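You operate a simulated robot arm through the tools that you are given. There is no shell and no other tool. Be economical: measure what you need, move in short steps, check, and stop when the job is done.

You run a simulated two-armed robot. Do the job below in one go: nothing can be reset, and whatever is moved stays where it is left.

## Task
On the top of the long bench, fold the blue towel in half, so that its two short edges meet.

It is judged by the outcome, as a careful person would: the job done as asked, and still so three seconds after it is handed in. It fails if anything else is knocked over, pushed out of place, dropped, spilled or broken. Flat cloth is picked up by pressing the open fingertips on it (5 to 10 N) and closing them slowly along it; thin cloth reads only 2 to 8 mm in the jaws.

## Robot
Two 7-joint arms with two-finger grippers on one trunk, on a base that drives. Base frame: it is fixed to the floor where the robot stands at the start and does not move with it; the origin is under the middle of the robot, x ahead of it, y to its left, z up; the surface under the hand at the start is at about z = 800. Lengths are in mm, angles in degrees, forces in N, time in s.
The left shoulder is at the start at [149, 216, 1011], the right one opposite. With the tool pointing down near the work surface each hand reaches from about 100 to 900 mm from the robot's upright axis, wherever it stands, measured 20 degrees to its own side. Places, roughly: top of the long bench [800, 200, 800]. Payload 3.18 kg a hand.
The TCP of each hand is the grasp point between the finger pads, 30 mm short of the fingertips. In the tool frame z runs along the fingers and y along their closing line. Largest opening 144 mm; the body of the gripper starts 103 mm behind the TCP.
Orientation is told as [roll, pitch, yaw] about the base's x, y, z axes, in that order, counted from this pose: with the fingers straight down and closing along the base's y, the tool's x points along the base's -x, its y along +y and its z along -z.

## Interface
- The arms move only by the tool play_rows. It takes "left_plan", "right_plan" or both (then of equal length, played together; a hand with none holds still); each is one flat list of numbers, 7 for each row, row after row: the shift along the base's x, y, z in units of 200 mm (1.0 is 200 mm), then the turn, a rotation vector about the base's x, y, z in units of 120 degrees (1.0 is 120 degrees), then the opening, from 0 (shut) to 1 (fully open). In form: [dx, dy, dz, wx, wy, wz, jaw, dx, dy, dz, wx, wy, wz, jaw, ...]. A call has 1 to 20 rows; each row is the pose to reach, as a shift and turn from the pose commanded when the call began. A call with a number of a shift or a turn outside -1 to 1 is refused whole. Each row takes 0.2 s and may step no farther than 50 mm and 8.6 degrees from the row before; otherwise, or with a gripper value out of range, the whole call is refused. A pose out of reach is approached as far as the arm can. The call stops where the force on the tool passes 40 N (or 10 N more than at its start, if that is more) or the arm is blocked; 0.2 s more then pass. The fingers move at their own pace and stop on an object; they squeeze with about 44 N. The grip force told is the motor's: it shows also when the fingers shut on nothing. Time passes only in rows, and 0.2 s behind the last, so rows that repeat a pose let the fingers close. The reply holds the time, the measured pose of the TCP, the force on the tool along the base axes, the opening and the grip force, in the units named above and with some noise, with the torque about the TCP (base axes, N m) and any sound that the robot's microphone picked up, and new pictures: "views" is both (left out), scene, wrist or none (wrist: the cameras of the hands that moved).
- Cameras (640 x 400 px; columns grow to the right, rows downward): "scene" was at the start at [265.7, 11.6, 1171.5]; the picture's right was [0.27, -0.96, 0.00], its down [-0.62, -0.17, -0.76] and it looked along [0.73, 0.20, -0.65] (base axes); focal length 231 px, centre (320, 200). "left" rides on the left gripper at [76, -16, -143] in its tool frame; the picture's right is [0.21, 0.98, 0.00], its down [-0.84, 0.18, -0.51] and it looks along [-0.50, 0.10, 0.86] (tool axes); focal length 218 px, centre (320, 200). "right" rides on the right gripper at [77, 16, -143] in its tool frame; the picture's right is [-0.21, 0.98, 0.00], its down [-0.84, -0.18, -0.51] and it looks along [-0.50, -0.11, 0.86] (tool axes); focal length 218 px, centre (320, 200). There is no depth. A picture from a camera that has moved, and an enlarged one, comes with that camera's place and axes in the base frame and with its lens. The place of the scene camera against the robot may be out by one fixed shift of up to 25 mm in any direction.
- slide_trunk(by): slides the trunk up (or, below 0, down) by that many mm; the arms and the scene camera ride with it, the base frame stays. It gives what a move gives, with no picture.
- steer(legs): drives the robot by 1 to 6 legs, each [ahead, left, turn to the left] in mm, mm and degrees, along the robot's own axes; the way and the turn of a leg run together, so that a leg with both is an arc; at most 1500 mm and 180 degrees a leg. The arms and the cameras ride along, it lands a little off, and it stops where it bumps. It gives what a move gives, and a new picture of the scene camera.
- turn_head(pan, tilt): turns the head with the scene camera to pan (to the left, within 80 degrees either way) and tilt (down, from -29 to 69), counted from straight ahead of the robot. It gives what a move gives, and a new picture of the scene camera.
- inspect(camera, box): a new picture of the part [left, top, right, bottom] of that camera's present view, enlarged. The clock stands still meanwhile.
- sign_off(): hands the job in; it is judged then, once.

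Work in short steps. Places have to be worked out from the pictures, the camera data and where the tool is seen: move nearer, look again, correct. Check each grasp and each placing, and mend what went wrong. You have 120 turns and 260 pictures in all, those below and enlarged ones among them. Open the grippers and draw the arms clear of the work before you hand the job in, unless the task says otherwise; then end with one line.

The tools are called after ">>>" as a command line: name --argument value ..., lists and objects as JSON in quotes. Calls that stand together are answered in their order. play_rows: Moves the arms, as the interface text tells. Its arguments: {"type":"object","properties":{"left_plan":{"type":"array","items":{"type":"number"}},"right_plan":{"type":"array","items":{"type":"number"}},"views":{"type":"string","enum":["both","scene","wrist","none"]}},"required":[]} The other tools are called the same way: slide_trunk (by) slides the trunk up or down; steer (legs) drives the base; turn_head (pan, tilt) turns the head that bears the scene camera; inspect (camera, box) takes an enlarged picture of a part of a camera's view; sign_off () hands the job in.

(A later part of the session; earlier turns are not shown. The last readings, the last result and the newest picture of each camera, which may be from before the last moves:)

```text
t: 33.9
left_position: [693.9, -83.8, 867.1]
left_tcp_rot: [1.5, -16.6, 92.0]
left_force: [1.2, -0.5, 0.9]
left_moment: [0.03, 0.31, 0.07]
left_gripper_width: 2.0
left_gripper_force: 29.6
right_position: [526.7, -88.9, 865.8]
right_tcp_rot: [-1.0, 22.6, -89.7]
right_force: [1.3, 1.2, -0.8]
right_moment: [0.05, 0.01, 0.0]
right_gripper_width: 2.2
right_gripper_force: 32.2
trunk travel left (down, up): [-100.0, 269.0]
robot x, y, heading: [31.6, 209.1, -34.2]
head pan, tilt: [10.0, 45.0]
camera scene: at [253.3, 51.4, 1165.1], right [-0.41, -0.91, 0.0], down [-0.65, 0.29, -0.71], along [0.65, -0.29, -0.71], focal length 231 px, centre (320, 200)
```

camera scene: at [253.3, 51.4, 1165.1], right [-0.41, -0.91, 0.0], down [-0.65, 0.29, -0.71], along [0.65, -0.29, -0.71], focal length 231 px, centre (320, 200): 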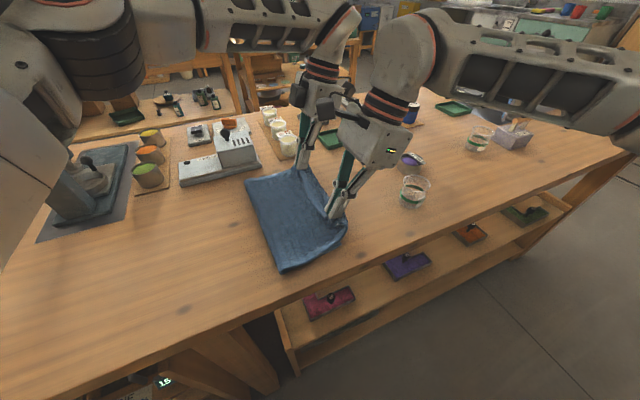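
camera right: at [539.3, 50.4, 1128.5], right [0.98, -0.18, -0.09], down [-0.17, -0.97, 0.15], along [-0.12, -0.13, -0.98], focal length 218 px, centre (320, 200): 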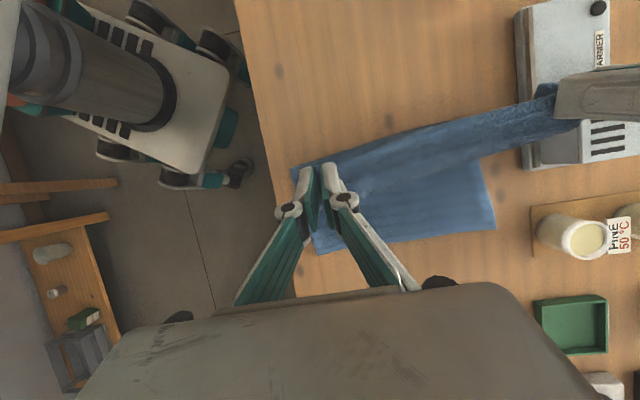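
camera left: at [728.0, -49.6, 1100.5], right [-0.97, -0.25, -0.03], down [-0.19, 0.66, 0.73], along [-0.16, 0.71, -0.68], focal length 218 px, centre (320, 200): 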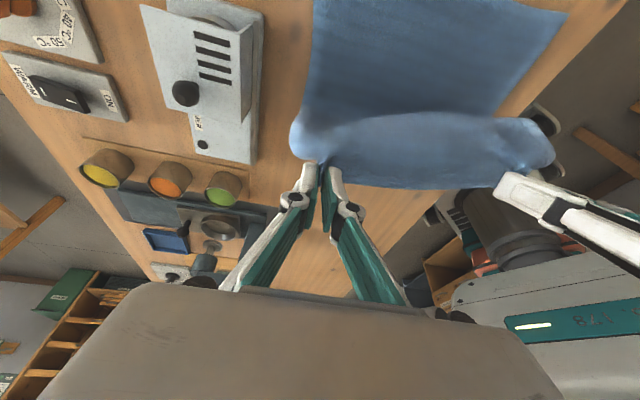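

Both hands are at the target line. Lower to ~842 and view from the wrists.

>>> play_rows --left_plan '[0, 0, -0.06, 0, 0, 0, 0, 0, 0, -0.12, 0, 0, 0, 0, 0, 0, -0.12, 0, 0, 0, 0]' --right_plan '[0, 0, -0.06, 0, 0, 0, 0, 0, 0, -0.115, 0, 0, 0, 0, 0, 0, -0.115, 0, 0, 0, 0]'

```text
t: 34.7
left_position: [694.6, -83.9, 842.9]
left_tcp_rot: [1.5, -16.7, 92.0]
left_force: [-1.7, -1.2, 2.4]
left_moment: [0.05, -0.14, -0.06]
left_gripper_width: 2.6
left_gripper_force: 35.6
right_position: [528.1, -88.1, 843.7]
right_tcp_rot: [-1.0, 22.4, -89.7]
right_force: [0.9, -1.2, 2.8]
right_moment: [-0.03, -0.05, -0.03]
right_gripper_width: 1.2
right_gripper_force: 32.5
trunk travel left (down, up): [-100.0, 269.0]
robot x, y, heading: [28.3, 207.8, -34.2]
head pan, tilt: [10.0, 45.0]
camera scene: at [253.1, 51.9, 1165.2], right [-0.41, -0.91, 0.0], down [-0.64, 0.29, -0.71], along [0.65, -0.29, -0.71], focal length 231 px, centre (320, 200)
camera right: at [546.3, -72.7, 1003.6], right [0.98, -0.18, -0.09], down [-0.17, -0.97, 0.15], along [-0.12, -0.13, -0.98], focal length 218 px, centre (320, 200)
camera left: at [718.1, -196.4, 956.7], right [-0.97, -0.24, -0.04], down [-0.19, 0.65, 0.73], along [-0.15, 0.72, -0.68], focal length 218 px, centre (320, 200)
```

scene: 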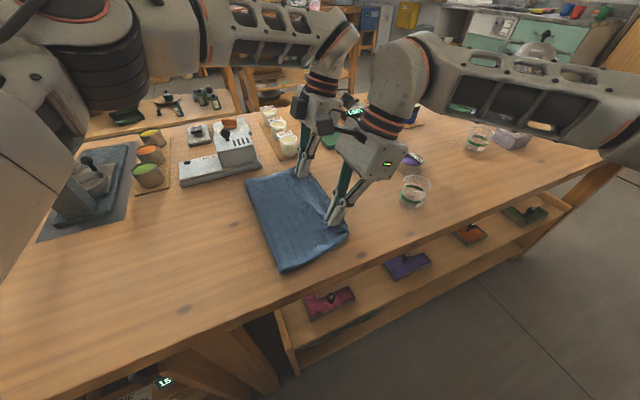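
right: 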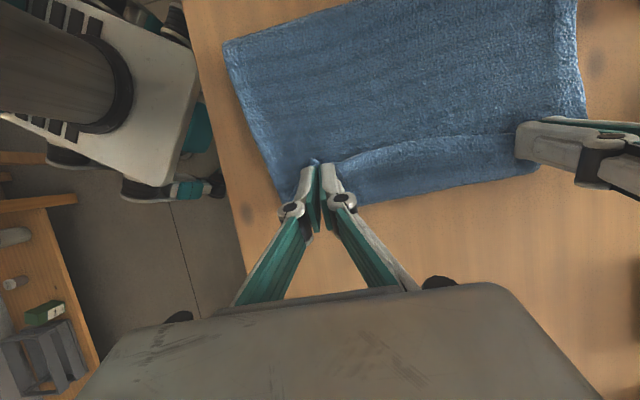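
left: 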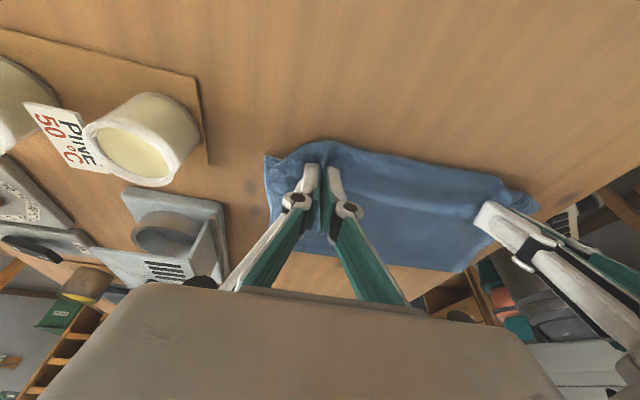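

The lower layer still shows beyond the top edge. I'll zoom to measure the gap.

>>> inspect --camera "right" --box '[250, 90, 570, 290]'

>>> inspect --camera "left" --box '[230, 110, 550, 310]'

```text
2.00 times, centred on (410, 190) of right
camera zoom: at [546.3, -72.7, 1003.6], right [0.98, -0.18, -0.09], down [-0.17, -0.97, 0.15], along [-0.12, -0.13, -0.98], focal length 436 px, centre (140, 220)
```

zoom: 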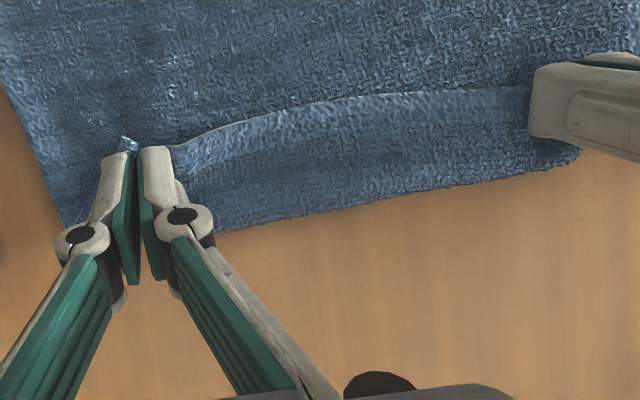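

```text
2.00 times, centred on (390, 210) of left
camera zoom: at [718.1, -196.4, 956.7], right [-0.97, -0.24, -0.04], down [-0.19, 0.65, 0.73], along [-0.15, 0.72, -0.68], focal length 436 px, centre (180, 180)
```

zoom: 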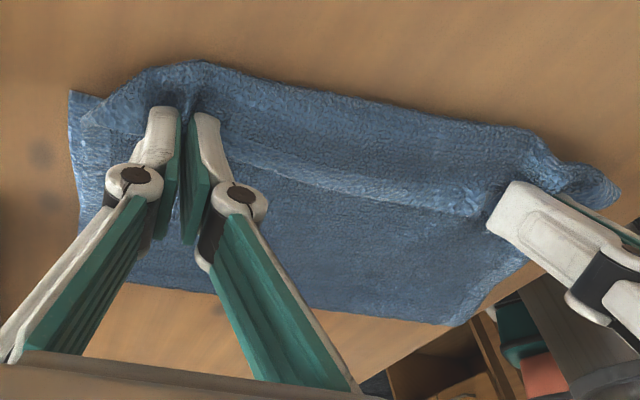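

The top edge sits ~28 mm short of the lower edge (lower edge measures y≈−107 from close up). I'll raise both hands 8 mm and drive 28 mm more toward −y.

>>> play_rows --left_plan '[0, 0, 0.02, 0, 0, 0, 0, 0, 0, 0.04, 0, 0, 0, 0]' --right_plan '[0, 0, 0.02, 0, 0, 0, 0, 0, 0, 0.04, 0, 0, 0, 0]' --views "none"

>>> steer --legs '[[16, -23, 0]]'

>>> inspect --camera "right" --box '[220, 60, 600, 300]'

>>> inspect --camera "left" --box '[230, 80, 580, 300]'

```text
t: 35.3
left_position: [694.4, -83.8, 849.6]
left_tcp_rot: [1.5, -16.7, 91.8]
left_force: [0.1, -0.1, -1.6]
left_moment: [0.01, 0.05, 0.0]
left_gripper_width: 2.7
left_gripper_force: 32.7
right_position: [527.8, -88.6, 851.8]
right_tcp_rot: [-1.1, 22.5, -89.6]
right_force: [1.0, -0.4, 1.0]
right_moment: [0.0, -0.01, 0.01]
right_gripper_width: 3.6
right_gripper_force: 32.0
trunk travel left (down, up): [-100.0, 269.0]
robot x, y, heading: [32.0, 205.4, -34.2]
head pan, tilt: [10.0, 45.0]
```

```text
t: 36.2
left_position: [693.7, -112.5, 849.9]
left_tcp_rot: [1.5, -16.7, 91.9]
left_force: [-0.7, -0.4, 0.4]
left_moment: [0.04, 0.09, 0.05]
left_gripper_width: 5.5
left_gripper_force: 33.1
right_position: [527.4, -116.5, 851.8]
right_tcp_rot: [-0.9, 22.5, -89.7]
right_force: [0.4, 0.0, -1.5]
right_moment: [-0.03, -0.11, -0.02]
right_gripper_width: 4.8
right_gripper_force: 41.2
trunk travel left (down, up): [-100.0, 269.0]
robot x, y, heading: [25.6, 182.6, -34.1]
head pan, tilt: [10.0, 45.0]
camera scene: at [253.7, 23.5, 1165.1], right [-0.41, -0.91, 0.0], down [-0.64, 0.29, -0.71], along [0.65, -0.29, -0.71], focal length 231 px, centre (320, 200)
```

scene: 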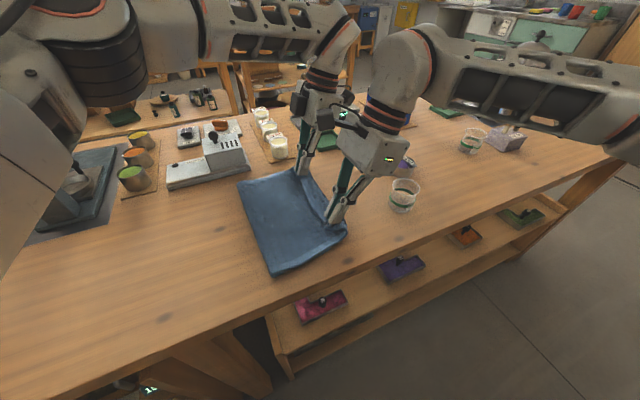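

```text
1.67 times, centred on (410, 180) of right
camera zoom: at [546.6, -101.6, 1011.5], right [0.98, -0.18, -0.1], down [-0.17, -0.97, 0.15], along [-0.12, -0.13, -0.98], focal length 364 px, centre (170, 233)
```

zoom: 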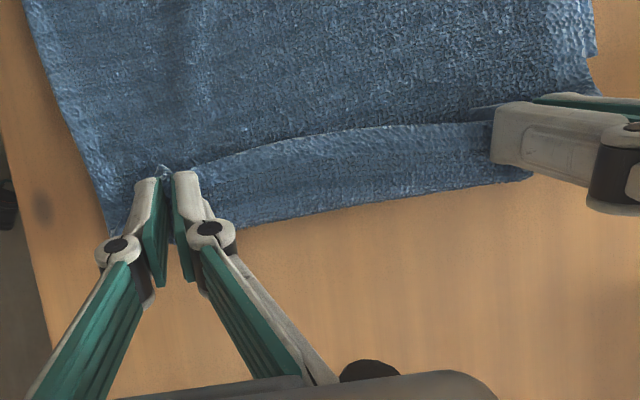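

```text
1.82 times, centred on (405, 190) of left
camera zoom: at [718.2, -225.0, 963.9], right [-0.97, -0.24, -0.04], down [-0.19, 0.65, 0.73], along [-0.15, 0.72, -0.68], focal length 397 px, centre (166, 218)
```

zoom: 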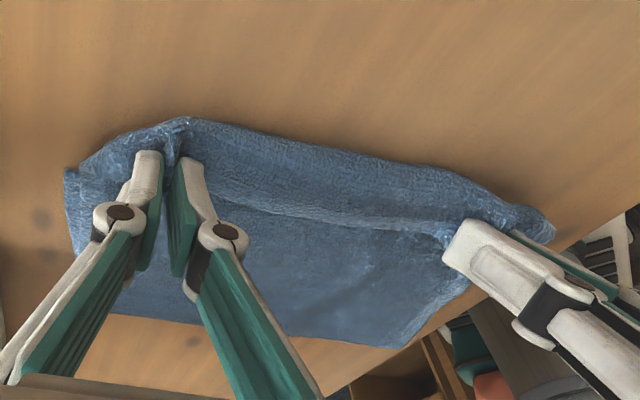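

The lower layer's far-right corner is still at its original (744, −76). So the strip is the top layer bulging out, with its edge cuffed back because I laid it slack. I'll lift back over the fold line until it is taut, then lay it down along a full-radius arc.

>>> play_rows --left_plan '[0, 0.08, 0.12, 0, 0, 0, 0, 0, 0.18, 0.24, 0, 0, 0, 0, 0, 0.3, 0.35, 0, 0, 0, 0, 0, 0.43, 0.45, 0, 0, 0, 0, 0, 0.57, 0.53, 0, 0, 0, 0, 0, 0.7, 0.59, 0, 0, 0, 0, 0, 0.81, 0.635, 0, 0, 0, 0, 0, 0.9, 0.66, 0, 0, 0, 0]' --right_plan '[0, 0.08, 0.12, 0, 0, 0, 0, 0, 0.18, 0.24, 0, 0, 0, 0, 0, 0.3, 0.35, 0, 0, 0, 0, 0, 0.43, 0.45, 0, 0, 0, 0, 0, 0.57, 0.53, 0, 0, 0, 0, 0, 0.7, 0.59, 0, 0, 0, 0, 0, 0.81, 0.635, 0, 0, 0, 0, 0, 0.9, 0.66, 0, 0, 0, 0]'

```text
t: 38.0
left_position: [693.8, 70.1, 983.4]
left_tcp_rot: [1.6, -16.8, 91.9]
left_force: [0.1, -1.2, 2.2]
left_moment: [-0.08, -0.11, -0.03]
left_gripper_width: 5.1
left_gripper_force: 32.1
right_position: [526.4, 64.4, 983.6]
right_tcp_rot: [-1.0, 22.6, -89.7]
right_force: [-0.4, 0.3, -0.6]
right_moment: [0.01, -0.04, -0.01]
right_gripper_width: 3.6
right_gripper_force: 33.3
trunk travel left (down, up): [-100.0, 269.0]
robot x, y, heading: [29.4, 182.1, -34.1]
head pan, tilt: [10.0, 45.0]
camera scene: at [253.8, 24.7, 1165.2], right [-0.41, -0.91, 0.0], down [-0.65, 0.29, -0.71], along [0.65, -0.29, -0.71], focal length 231 px, centre (320, 200)
camera right: at [545.2, 80.4, 1144.1], right [0.98, -0.18, -0.1], down [-0.17, -0.97, 0.15], along [-0.12, -0.13, -0.98], focal length 218 px, centre (320, 200)
camera left: at [718.8, -43.3, 1097.4], right [-0.97, -0.24, -0.03], down [-0.19, 0.65, 0.73], along [-0.15, 0.72, -0.68], focal length 218 px, centre (320, 200)
```

scene: 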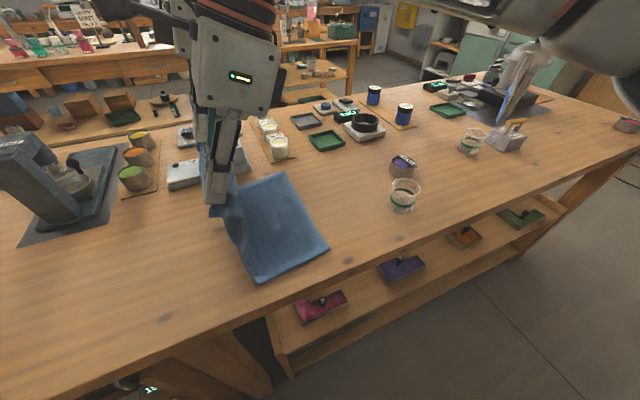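
right: 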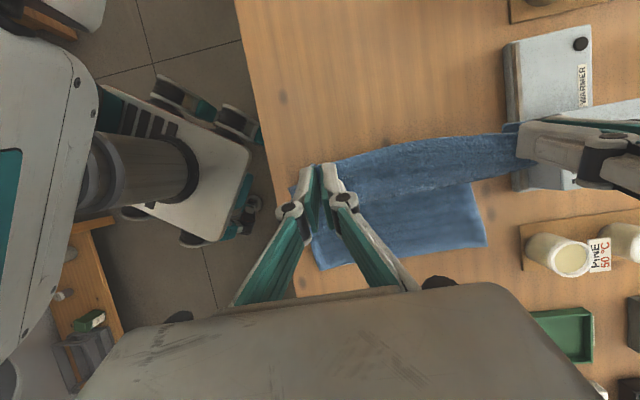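
left: 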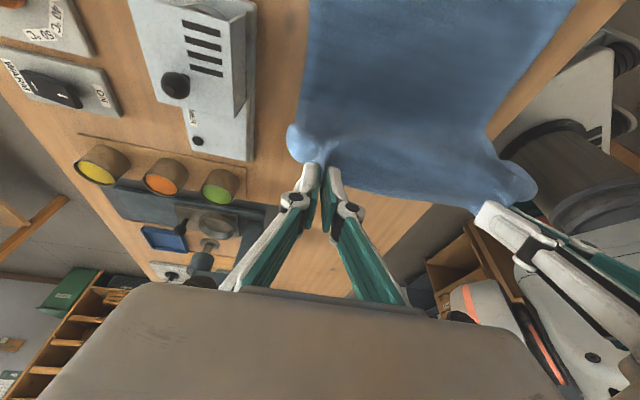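

The lower layer's right edge is confirmed at (490, −79)–(743, −75). Now lay down along the full-radius arc (R≈165 about y=88), with extra lean.

>>> play_rows --left_plan '[0, -0.025, 0.075, 0.005, 0, 0, 0, 0, -0.17, 0.05, 0.01, 0, 0, 0, 0, -0.305, 0.0025, 0.015, 0, 0, 0, 0, -0.43, -0.07, 0.02, 0, 0, 0, 0, -0.54, -0.16, 0.025, 0, 0, 0, 0, -0.63, -0.27, 0.03, 0, 0, 0]' --right_plan '[0, -0.025, 0.075, 0.01, 0, 0, 0, 0, -0.17, 0.05, 0.02, 0, 0, 0, 0, -0.305, 0.0025, 0.03, 0, 0, 0, 0, -0.43, -0.07, 0.04, 0, 0, 0, 0, -0.54, -0.16, 0.05, 0, 0, 0, 0, -0.63, -0.27, 0.06, 0, 0, 0]'

```text
t: 39.4
left_position: [694.5, -57.6, 925.1]
left_tcp_rot: [1.5, -20.5, 91.9]
left_force: [0.0, -0.6, -1.6]
left_moment: [0.04, -0.03, -0.01]
left_gripper_width: 6.1
left_gripper_force: 35.6
right_position: [527.6, -63.9, 926.4]
right_tcp_rot: [-1.2, 29.9, -89.8]
right_force: [0.0, -1.0, -0.1]
right_moment: [0.0, 0.04, 0.0]
right_gripper_width: 3.5
right_gripper_force: 34.9
trunk travel left (down, up): [-100.0, 269.0]
robot x, y, heading: [32.4, 183.0, -34.1]
head pan, tilt: [10.0, 45.0]
camera scene: at [255.0, 22.5, 1164.2], right [-0.41, -0.91, 0.0], down [-0.65, 0.29, -0.71], along [0.64, -0.29, -0.71], focal length 231 px, centre (320, 200)
camera right: at [547.7, -69.1, 1087.8], right [0.98, -0.17, -0.12], down [-0.17, -0.99, 0.02], along [-0.12, 0.0, -0.99], focal length 218 px, centre (320, 200)
camera left: at [719.0, -178.5, 1031.5], right [-0.97, -0.24, -0.05], down [-0.19, 0.6, 0.77], along [-0.15, 0.76, -0.63], focal length 218 px, centre (320, 200)
```

scene: 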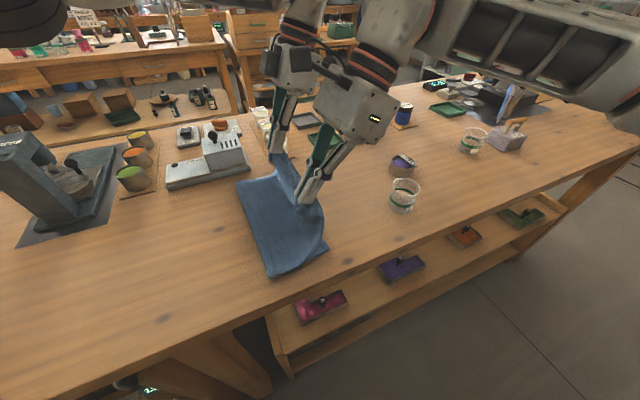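
right: 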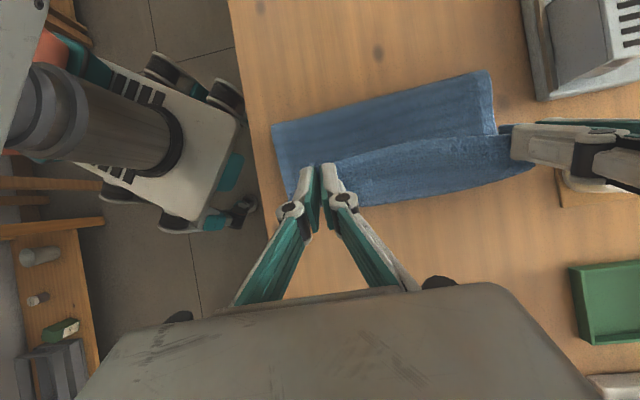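
left: 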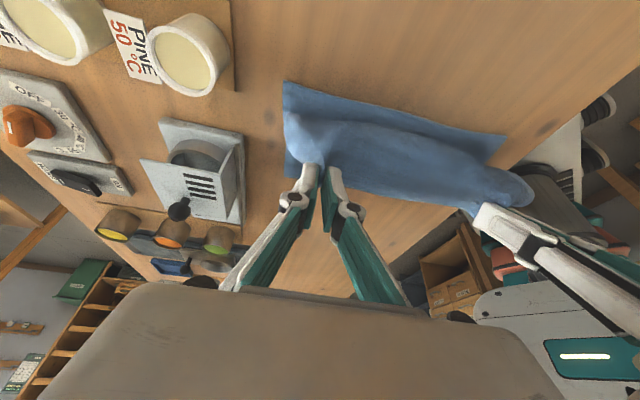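

The fold line now sits at y≈46 rather than 87, because the slack shifted it. I'll swing the edge back toward +y so the cloth re-lays, then repeat the fold with no slack. First: arms back up, then the base 100 mm to +y.

>>> play_rows --left_plan '[0, 0.1, 0.08, -0.005, 0, 0, 0, 0, 0.2, 0.14, -0.01, 0, 0, 0, 0, 0.32, 0.19, -0.015, 0, 0, 0, 0, 0.45, 0.21, -0.02, 0, 0, 0, 0, 0.55, 0.22, -0.025, 0, 0, 0, 0, 0.64, 0.22, -0.03, 0, 0, 0]' --right_plan '[0, 0.1, 0.08, -0.01, 0, 0, 0, 0, 0.2, 0.14, -0.02, 0, 0, 0, 0, 0.32, 0.19, -0.03, 0, 0, 0, 0, 0.45, 0.21, -0.04, 0, 0, 0, 0, 0.55, 0.22, -0.05, 0, 0, 0, 0, 0.64, 0.22, -0.06, 0, 0, 0]' --views "none"

>>> steer --legs '[[-56, 83, 0]]'

```text
t: 40.8
left_position: [692.8, 69.7, 972.0]
left_tcp_rot: [1.6, -16.6, 91.8]
left_force: [-1.4, 0.8, -1.7]
left_moment: [-0.01, -0.05, -0.01]
left_gripper_width: 6.6
left_gripper_force: 40.3
right_position: [529.6, 65.8, 971.3]
right_tcp_rot: [-1.1, 22.4, -89.7]
right_force: [-0.6, -0.1, -0.1]
right_moment: [-0.03, 0.0, 0.0]
right_gripper_width: 3.3
right_gripper_force: 35.0
trunk travel left (down, up): [-100.0, 269.0]
robot x, y, heading: [28.9, 180.6, -34.2]
head pan, tilt: [10.0, 45.0]
```

```text
t: 42.2
left_position: [693.1, 167.5, 970.6]
left_tcp_rot: [1.5, -16.7, 91.9]
left_force: [0.6, 0.3, -2.2]
left_moment: [-0.03, -0.05, -0.02]
left_gripper_width: 6.4
left_gripper_force: 40.9
right_position: [528.8, 163.2, 971.6]
right_tcp_rot: [-1.0, 22.7, -89.8]
right_force: [0.3, 0.7, 0.0]
right_moment: [-0.04, 0.01, -0.03]
right_gripper_width: 3.1
right_gripper_force: 34.7
trunk travel left (down, up): [-100.0, 269.0]
robot x, y, heading: [30.0, 279.7, -34.2]
head pan, tilt: [10.0, 45.0]
camera scene: at [254.5, 123.0, 1165.0], right [-0.41, -0.91, 0.0], down [-0.65, 0.29, -0.71], along [0.64, -0.29, -0.71], focal length 231 px, centre (320, 200)
```

scene: 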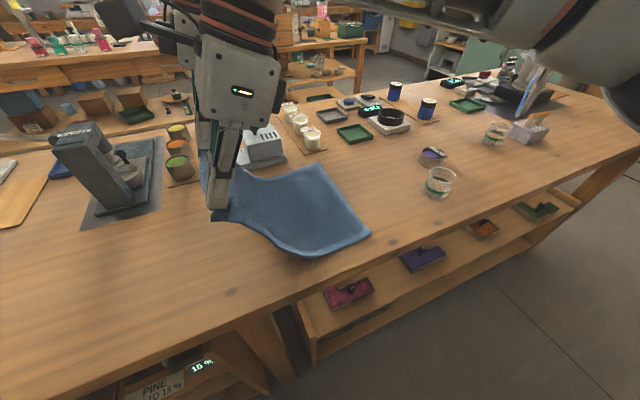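

The cloth is coming back. I'll lower further toward the start side so it re-lays up to the middle.

>>> play_rows --left_plan '[0, 0.06, -0.05, 0, 0, 0, 0, 0, 0.12, -0.11, 0, 0, 0, 0, 0, 0.18, -0.19, 0, 0, 0, 0, 0, 0.25, -0.275, 0, 0, 0, 0, 0, 0.25, -0.275, 0, 0, 0, 0]' --right_plan '[0, 0.06, -0.05, 0, 0, 0, 0, 0, 0.12, -0.11, 0, 0, 0, 0, 0, 0.18, -0.19, 0, 0, 0, 0, 0, 0.26, -0.275, 0, 0, 0, 0, 0, 0.26, -0.275, 0, 0, 0, 0]'

```text
t: 43.4
left_position: [693.0, 217.1, 916.4]
left_tcp_rot: [1.5, -16.7, 92.0]
left_force: [1.5, -4.5, 2.4]
left_moment: [-0.13, 0.45, 0.17]
left_gripper_width: 1.2
left_gripper_force: 28.5
right_position: [529.3, 213.9, 917.1]
right_tcp_rot: [-1.1, 22.8, -89.7]
right_force: [0.9, 0.4, -0.5]
right_moment: [-0.01, -0.01, 0.0]
right_gripper_width: 3.6
right_gripper_force: 34.7
trunk travel left (down, up): [-100.0, 269.0]
robot x, y, heading: [29.8, 276.6, -34.2]
head pan, tilt: [10.0, 45.0]
camera scene: at [253.8, 122.5, 1165.2], right [-0.41, -0.91, 0.0], down [-0.64, 0.29, -0.71], along [0.65, -0.29, -0.71], focal length 231 px, centre (320, 200)
camera right: at [548.2, 230.1, 1077.7], right [0.98, -0.18, -0.1], down [-0.17, -0.97, 0.15], along [-0.12, -0.13, -0.98], focal length 218 px, centre (320, 200)
camera left: at [717.7, 104.1, 1030.7], right [-0.97, -0.24, -0.04], down [-0.19, 0.65, 0.73], along [-0.15, 0.72, -0.68], focal length 218 px, centre (320, 200)
```

scene: 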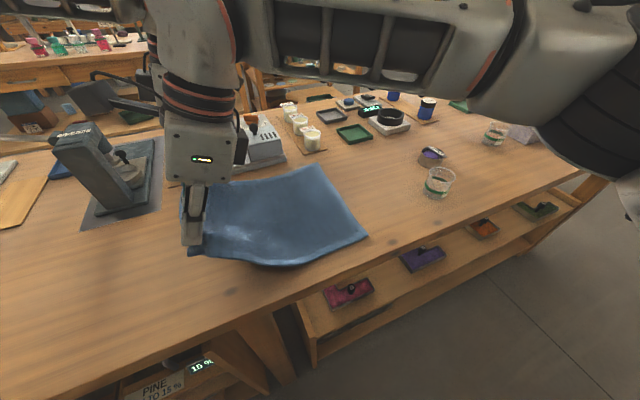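
right: 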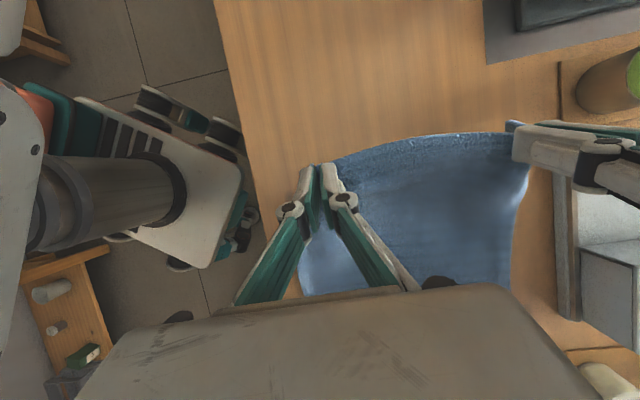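
left: 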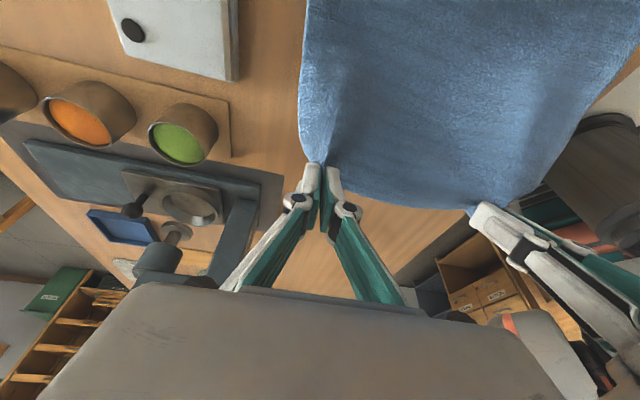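

The cloth is taut now (left −4.5 N). Checking the left grip up close before swinging forward.

>>> inspect --camera "left" --box '[250, 110, 410, 230]'

>>> inspect --camera "right" --box '[240, 110, 400, 230]'

```text
3.33 times, centred on (330, 170) of left
camera zoom: at [717.7, 104.1, 1030.7], right [-0.97, -0.24, -0.04], down [-0.19, 0.65, 0.73], along [-0.15, 0.72, -0.68], focal length 728 px, centre (287, 300)
```

zoom: 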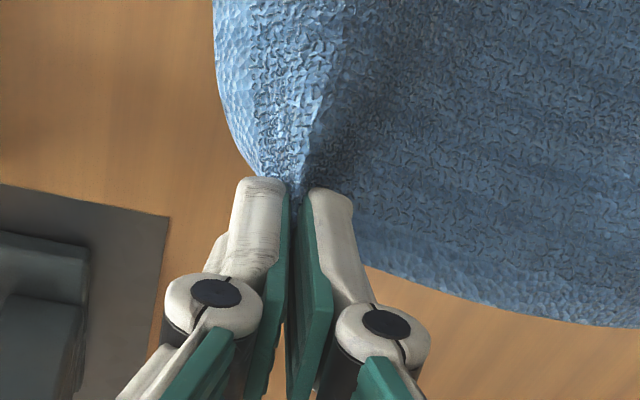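

```text
3.33 times, centred on (320, 170) of right
camera zoom: at [548.2, 230.1, 1077.7], right [0.98, -0.18, -0.1], down [-0.17, -0.97, 0.15], along [-0.12, -0.13, -0.98], focal length 728 px, centre (320, 300)
```

zoom: 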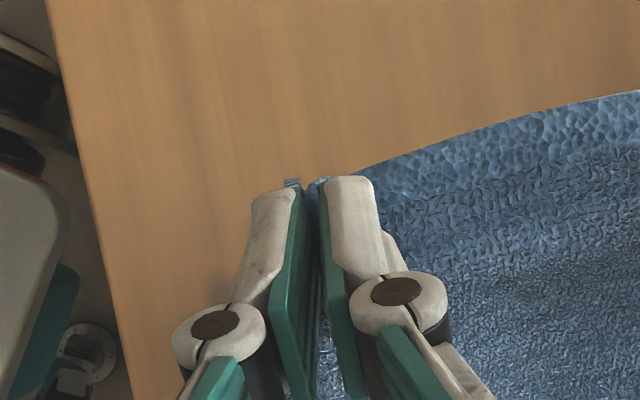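

Both grips are sound. Swing forward along the taut arc to φ≈75°, then let the base carry the flat top of the arc (85 mm).

>>> play_rows --left_plan '[0, -0.07, 0.115, 0, 0, 0, 0, 0, -0.17, 0.215, 0, 0, 0, 0, 0, -0.285, 0.295, 0, 0, 0, 0, 0, -0.415, 0.355, 0, 0, 0, 0, 0, -0.485, 0.375, 0, 0, 0, 0]' --right_plan '[0, -0.07, 0.115, 0, 0, 0, 0, 0, -0.17, 0.215, 0, 0, 0, 0, 0, -0.285, 0.295, 0, 0, 0, 0, 0, -0.415, 0.355, 0, 0, 0, 0, 0, -0.485, 0.375, 0, 0, 0, 0]' --views "none"

>>> steer --legs '[[48, -70, 0]]'

>>> inspect --camera "right" --box '[0, 0, 640, 400]'

```text
t: 44.6
left_position: [693.4, 121.9, 990.5]
left_tcp_rot: [1.6, -16.7, 91.9]
left_force: [-0.2, 1.5, -1.1]
left_moment: [0.06, 0.07, 0.01]
left_gripper_width: 2.2
left_gripper_force: 29.6
right_position: [529.7, 119.8, 990.6]
right_tcp_rot: [-1.1, 22.6, -89.8]
right_force: [-0.9, 0.1, -0.1]
right_moment: [0.0, -0.02, 0.0]
right_gripper_width: 3.4
right_gripper_force: 34.6
trunk travel left (down, up): [-100.0, 269.0]
robot x, y, heading: [30.9, 276.9, -34.2]
head pan, tilt: [10.0, 45.0]
```

```text
t: 45.8
left_position: [693.8, 38.0, 991.0]
left_tcp_rot: [1.6, -16.6, 91.9]
left_force: [-0.1, 0.9, -1.2]
left_moment: [0.02, -0.04, 0.0]
left_gripper_width: 5.9
left_gripper_force: 34.9
right_position: [530.8, 37.3, 991.5]
right_tcp_rot: [-0.9, 22.6, -89.6]
right_force: [-0.3, -0.6, -0.1]
right_moment: [0.02, -0.01, 0.0]
right_gripper_width: 3.1
right_gripper_force: 34.6
trunk travel left (down, up): [-100.0, 269.0]
robot x, y, heading: [32.6, 195.3, -34.2]
head pan, tilt: [10.0, 45.0]
camera scene: at [255.1, 38.9, 1165.1], right [-0.41, -0.91, 0.0], down [-0.65, 0.29, -0.71], along [0.65, -0.29, -0.71], focal length 231 px, centre (320, 200)
```

scene: 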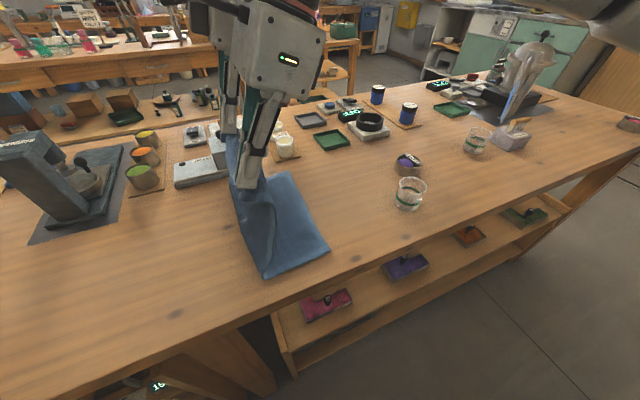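

```text
1.00 times, centred on (320, 200) of right (not enlarged: the box is as wide or as high as the picture)
camera zoom: at [549.5, 52.1, 1152.0], right [0.98, -0.18, -0.1], down [-0.16, -0.98, 0.15], along [-0.12, -0.13, -0.98], focal length 218 px, centre (320, 200)
```

zoom: 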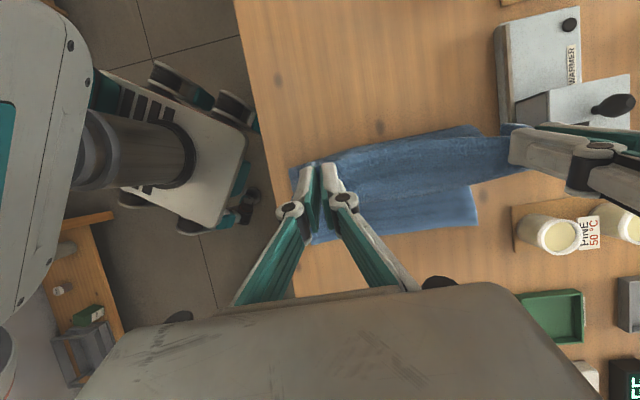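

The fold line is now near y≈79–87 and grips hold. Lay down along the arc with added lean (first part, then check).

>>> play_rows --left_plan '[0, -0.155, -0.045, 0.015, 0, 0, 0, 0, -0.28, -0.118, 0.03, 0, 0, 0, 0, -0.395, -0.21, 0.045, 0, 0, 0, 0, -0.49, -0.318, 0.06, 0, 0, 0, 0, -0.57, -0.44, 0.075, 0, 0, 0]' --right_plan '[0, -0.155, -0.045, 0.025, 0, 0, 0, 0, -0.28, -0.118, 0.05, 0, 0, 0, 0, -0.395, -0.21, 0.075, 0, 0, 0, 0, -0.49, -0.318, 0.1, 0, 0, 0, 0, -0.57, -0.44, 0.125, 0, 0, 0]'

```text
t: 47.0
left_position: [695.6, -76.2, 900.9]
left_tcp_rot: [1.3, -25.9, 92.1]
left_force: [-1.5, -1.1, -0.4]
left_moment: [0.12, -0.12, -0.07]
left_gripper_width: 1.3
left_gripper_force: 30.1
right_position: [531.5, -77.7, 902.8]
right_tcp_rot: [-1.0, 37.7, -89.7]
right_force: [0.4, -0.9, -0.9]
right_moment: [0.04, 0.01, -0.04]
right_gripper_width: 3.3
right_gripper_force: 34.6
trunk travel left (down, up): [-100.0, 269.0]
robot x, y, heading: [27.6, 188.9, -34.0]
head pan, tilt: [10.0, 45.0]
camera scene: at [256.5, 37.5, 1164.1], right [-0.41, -0.91, 0.0], down [-0.65, 0.29, -0.71], along [0.64, -0.29, -0.71], focal length 231 px, centre (320, 200)
camera right: at [550.7, -105.3, 1060.4], right [0.98, -0.15, -0.14], down [-0.17, -0.98, -0.11], along [-0.12, 0.13, -0.98], focal length 218 px, centre (320, 200)
camera left: at [719.9, -205.4, 994.8], right [-0.97, -0.23, -0.07], down [-0.19, 0.53, 0.83], along [-0.16, 0.82, -0.56], focal length 218 px, centre (320, 200)
```

scene: 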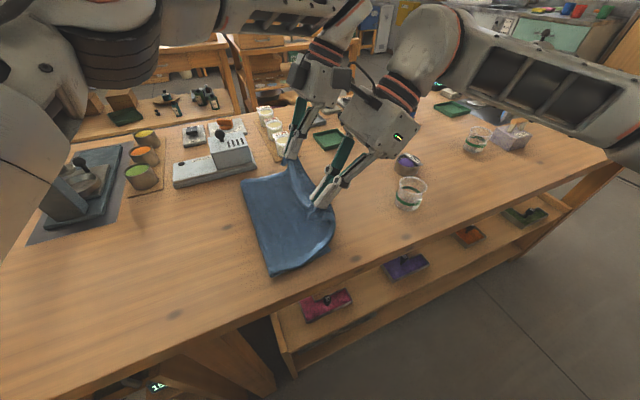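
right: 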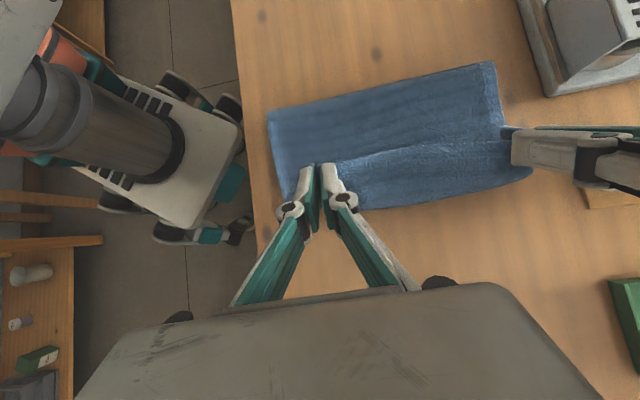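
left: 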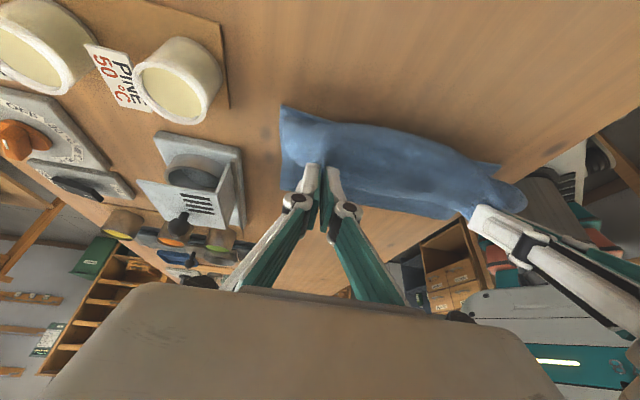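

The jaws' lean forces the cloth to leave toward −y, which makes the bulge and cuff and drags the fold line to y≈50. More lean should shrink the cuff, so I'll tilt both hands further here and ease back toward +y.

>>> play_rows --left_plan '[0, 0.02, 0, 0.04, 0, 0, 0, 0, 0.04, 0, 0.08, 0, 0, 0, 0, 0.06, 0, 0.12, 0, 0, 0, 0, 0.08, 0, 0.16, 0, 0, 0, 0, 0.1, 0, 0.2, 0, 0, 0]' --right_plan '[0, 0.02, 0, 0.04, 0, 0, 0, 0, 0.04, 0, 0.08, 0, 0, 0, 0, 0.06, 0, 0.12, 0, 0, 0, 0, 0.08, 0, 0.16, 0, 0, 0, 0, 0.1, 0, 0.2, 0, 0, 0]'

```text
t: 48.4
left_position: [697.9, -4.6, 882.0]
left_tcp_rot: [-0.5, -48.5, 96.1]
left_force: [-1.7, 0.2, 0.7]
left_moment: [-0.06, 0.1, 0.02]
left_gripper_width: 3.1
left_gripper_force: 32.5
left hand out of reach, approached as far as the arm can: row 3, 4, 5
right_position: [529.8, -57.2, 903.9]
right_tcp_rot: [-0.5, 61.5, -89.2]
right_force: [2.4, -0.2, -0.7]
right_moment: [0.0, -0.04, -0.05]
right_gripper_width: 3.1
right_gripper_force: 35.0
trunk travel left (down, up): [-100.0, 269.0]
robot x, y, heading: [36.8, 196.0, -33.9]
head pan, tilt: [10.0, 45.0]
stopped in row 5 (left hand): the arm was blocked; the commanded pose is now the measured one
camera scene: at [255.6, 39.7, 1165.2], right [-0.41, -0.91, 0.0], down [-0.65, 0.29, -0.71], along [0.65, -0.29, -0.71], focal length 231 px, centre (320, 200)
camera right: at [549.0, -145.6, 1038.3], right [0.98, -0.08, -0.19], down [-0.16, -0.85, -0.5], along [-0.12, 0.52, -0.85], focal length 218 px, centre (320, 200)
camera left: at [730.0, -158.7, 918.2], right [-0.96, -0.24, -0.16], down [-0.2, 0.16, 0.97], along [-0.2, 0.96, -0.2], focal length 218 px, centre (320, 200)
```

scene: 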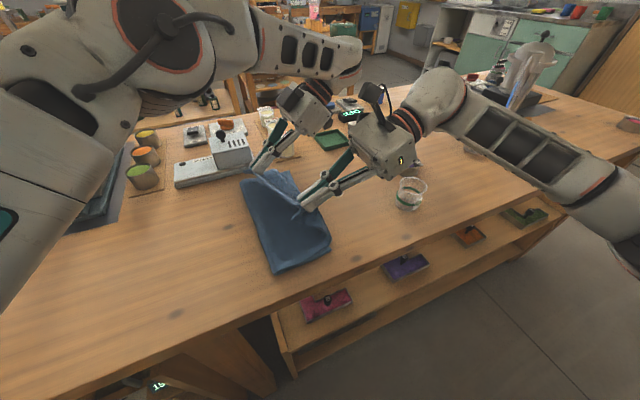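
right: 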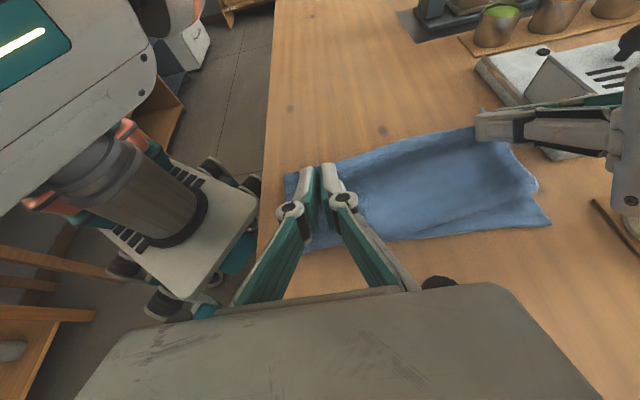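
left: 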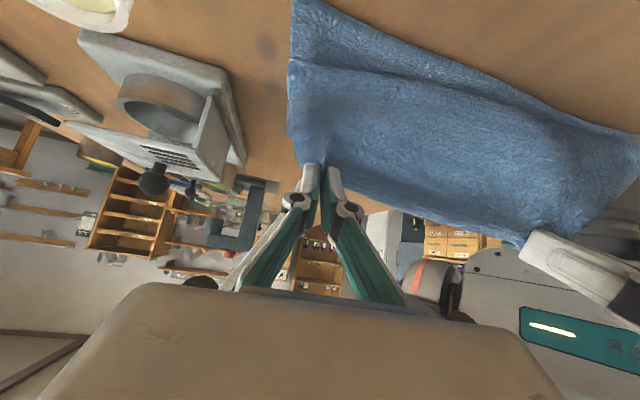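

The left arm reaches this lean (48°) only at y≈−5. I'll bring the right hand level with it, then have the base carry both 80 mm toward −y.

>>> play_rows --right_plan '[0, 0.1, -0.03, 0, 0, 0, 0, 0, 0.19, -0.06, 0, 0, 0, 0, 0, 0.25, -0.1, 0, 0, 0, 0]' --views "none"

>>> steer --legs '[[45, -66, 0]]'

>>> inspect --camera "right" --box '[0, 0, 640, 400]'

>>> inspect --camera "left" --box '[0, 0, 640, 400]'

```text
t: 49.2
left_position: [696.6, -4.8, 881.4]
left_tcp_rot: [-0.7, -48.5, 96.4]
left_force: [-0.2, -2.2, 0.1]
left_moment: [0.06, -0.01, 0.02]
left_gripper_width: 3.3
left_gripper_force: 38.3
right_position: [529.9, -5.4, 882.3]
right_tcp_rot: [-0.7, 61.6, -89.3]
right_force: [-0.1, 0.3, 0.0]
right_moment: [0.02, 0.04, 0.04]
right_gripper_width: 3.2
right_gripper_force: 34.1
trunk travel left (down, up): [-100.0, 269.0]
robot x, y, heading: [27.1, 194.1, -34.0]
head pan, tilt: [10.0, 45.0]
```

```text
t: 50.5
left_position: [698.2, -83.5, 883.9]
left_tcp_rot: [-0.8, -48.4, 96.4]
left_force: [0.3, -0.1, 2.0]
left_moment: [-0.01, 0.23, 0.18]
left_gripper_width: 1.6
left_gripper_force: 28.7
right_position: [528.7, -85.2, 882.2]
right_tcp_rot: [-0.7, 61.7, -89.3]
right_force: [0.7, -0.3, -0.5]
right_moment: [0.02, 0.04, 0.04]
right_gripper_width: 3.2
right_gripper_force: 34.3
trunk travel left (down, up): [-100.0, 269.0]
robot x, y, heading: [28.6, 116.5, -34.4]
head pan, tilt: [10.0, 45.0]
camera scene: at [255.0, -40.2, 1165.0], right [-0.41, -0.91, 0.0], down [-0.65, 0.29, -0.71], along [0.65, -0.29, -0.71], focal length 231 px, centre (320, 200)
```

scene: 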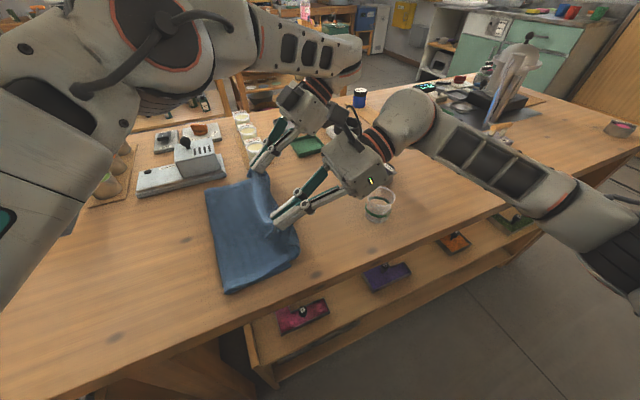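

```text
1.00 times, centred on (320, 200) of right (not enlarged: the box is as wide or as high as the picture)
camera zoom: at [547.8, -175.2, 1016.3], right [0.98, -0.08, -0.19], down [-0.16, -0.85, -0.5], along [-0.12, 0.52, -0.85], focal length 218 px, centre (320, 200)
```

zoom: 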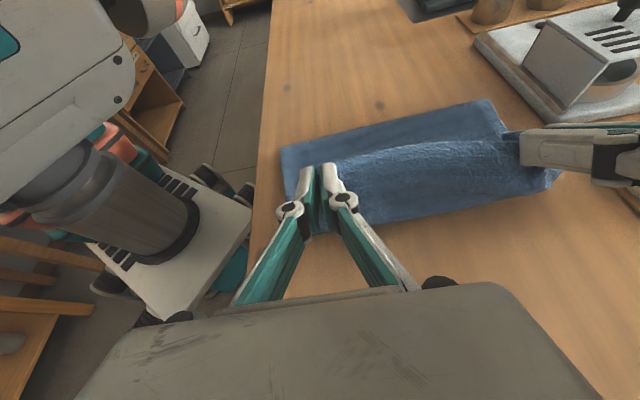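

```text
1.00 times, centred on (320, 200) of left (not enlarged: the box is as wide or as high as the picture)
camera zoom: at [730.0, -238.4, 920.4], right [-0.96, -0.24, -0.17], down [-0.21, 0.16, 0.97], along [-0.2, 0.96, -0.2], focal length 218 px, centre (320, 200)
```

zoom: 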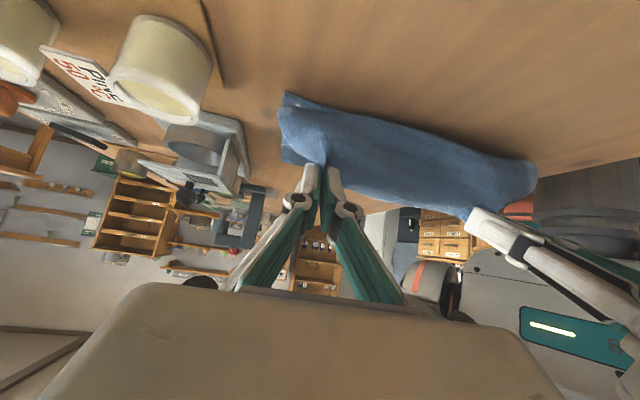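

The fold still sits near y≈50, so too much cloth is in the top layer. I'll move the hands back +y 60 mm and lower, letting the loop roll outward, then measure.

>>> play_rows --left_plan '[0, 0.08, -0.03, 0, 0, 0, 0, 0, 0.16, -0.06, 0, 0, 0, 0, 0, 0.24, -0.1, 0, 0, 0, 0, 0, 0.3, -0.14, 0, 0, 0, 0, 0, 0.3, -0.14, 0, 0, 0, 0]' --right_plan '[0, 0.08, -0.03, 0, 0, 0, 0, 0, 0.16, -0.06, 0, 0, 0, 0, 0, 0.24, -0.1, 0, 0, 0, 0, 0, 0.3, -0.14, 0, 0, 0, 0, 0, 0.3, -0.14, 0, 0, 0, 0]'

```text
t: 51.7
left_position: [697.5, -24.8, 854.7]
left_tcp_rot: [-0.8, -48.3, 96.4]
left_force: [-1.3, 1.6, -1.5]
left_moment: [-0.02, -0.06, 0.03]
left_gripper_width: 6.6
left_gripper_force: 43.3
right_position: [528.6, -24.6, 854.2]
right_tcp_rot: [-0.7, 61.8, -89.2]
right_force: [0.2, -0.1, 0.5]
right_moment: [0.03, 0.03, 0.03]
right_gripper_width: 3.2
right_gripper_force: 34.9
trunk travel left (down, up): [-100.0, 269.0]
robot x, y, heading: [29.1, 114.7, -34.1]
head pan, tilt: [10.0, 45.0]
camera scene: at [254.8, -39.9, 1165.1], right [-0.41, -0.91, 0.0], down [-0.65, 0.29, -0.71], along [0.65, -0.29, -0.71], focal length 231 px, centre (320, 200)
camera right: at [547.2, -113.8, 988.1], right [0.98, -0.08, -0.19], down [-0.16, -0.85, -0.5], along [-0.12, 0.52, -0.85], focal length 218 px, centre (320, 200)
camera left: at [729.2, -179.3, 891.8], right [-0.96, -0.24, -0.17], down [-0.21, 0.16, 0.97], along [-0.2, 0.96, -0.2], focal length 218 px, centre (320, 200)
```

scene: 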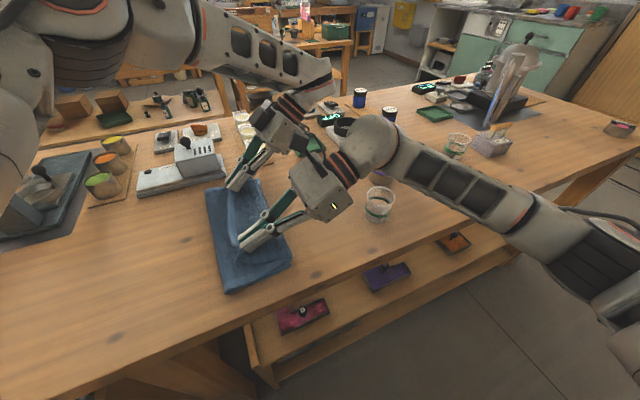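
right: 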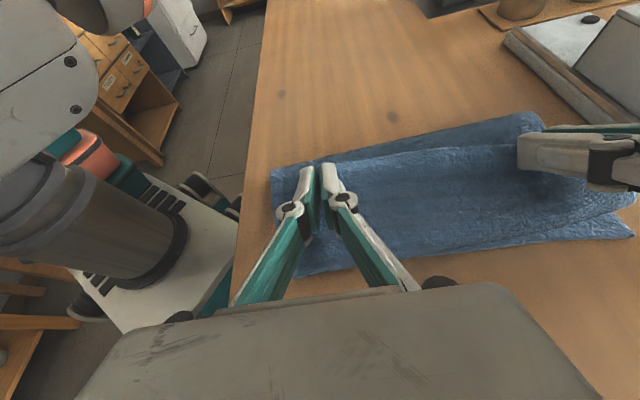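
left: 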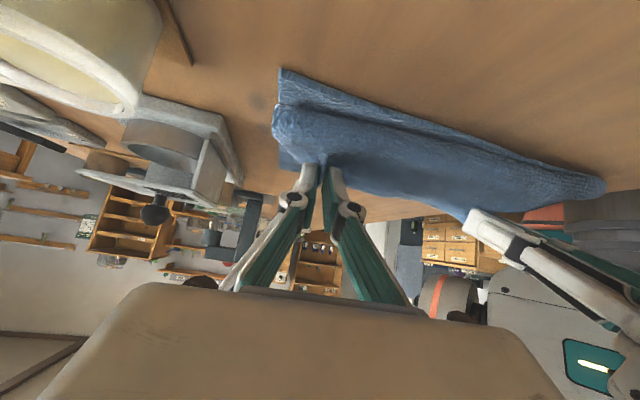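

The crease stays at y≈50; pushing slack does not roll it, while tension (−y) does. So I'll unfold fully, then refold on a lower arc so the crease forms further left, and trim it by pulling. First: untilt, raise, and drive back.

>>> play_rows --left_plan '[0, 0.03, 0.08, -0.04, 0, 0, 0, 0, 0.07, 0.16, -0.08, 0, 0, 0, 0, 0.11, 0.24, -0.12, 0, 0, 0, 0, 0.15, 0.32, -0.16, 0, 0, 0, 0, 0.19, 0.4, -0.2, 0, 0, 0, 0, 0.225, 0.475, -0.24, 0, 0, 0]' --right_plan '[0, 0.03, 0.08, -0.05, 0, 0, 0, 0, 0.07, 0.16, -0.1, 0, 0, 0, 0, 0.11, 0.24, -0.15, 0, 0, 0, 0, 0.15, 0.32, -0.2, 0, 0, 0, 0, 0.19, 0.4, -0.25, 0, 0, 0, 0, 0.225, 0.475, -0.3, 0, 0, 0]' --views "none"

>>> steer --legs '[[-92, 137, 0]]'

```text
t: 53.1
left_position: [695.5, 24.5, 952.5]
left_tcp_rot: [2.3, -19.4, 94.5]
left_force: [-0.4, 0.9, 0.7]
left_moment: [-0.04, -0.08, 0.01]
left_gripper_width: 5.6
left_gripper_force: 43.0
right_position: [526.5, 21.9, 950.4]
right_tcp_rot: [-1.1, 25.4, -89.5]
right_force: [-0.3, 1.0, 0.6]
right_moment: [-0.05, -0.02, 0.02]
right_gripper_width: 3.2
right_gripper_force: 34.8
trunk travel left (down, up): [-100.0, 269.0]
robot x, y, heading: [31.9, 114.2, -34.1]
head pan, tilt: [10.0, 45.0]
```

```text
t: 54.9
left_position: [697.1, 189.4, 950.0]
left_tcp_rot: [2.4, -19.8, 94.7]
left_force: [0.3, 0.9, -1.7]
left_moment: [-0.02, -0.01, 0.0]
left_gripper_width: 6.3
left_gripper_force: 43.2
right_position: [528.4, 187.1, 949.0]
right_tcp_rot: [-1.1, 25.6, -89.5]
right_force: [-0.1, 1.2, 0.1]
right_moment: [-0.02, -0.01, 0.05]
right_gripper_width: 3.1
right_gripper_force: 35.0
trunk travel left (down, up): [-100.0, 269.0]
robot x, y, heading: [31.6, 278.7, -33.8]
head pan, tilt: [10.0, 45.0]
camera scene: at [255.2, 125.7, 1165.0], right [-0.4, -0.91, 0.0], down [-0.65, 0.29, -0.71], along [0.65, -0.29, -0.71], focal length 231 px, centre (320, 200)
```

scene: 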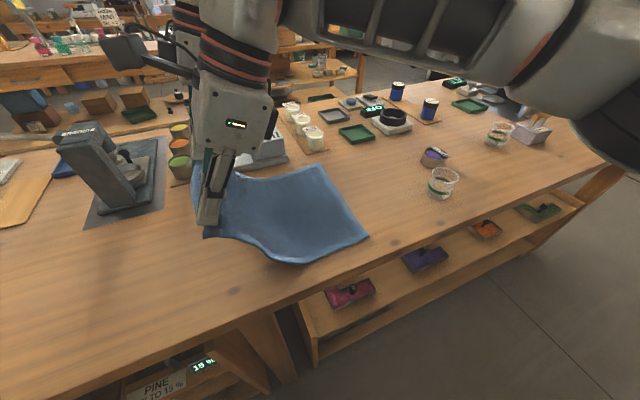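

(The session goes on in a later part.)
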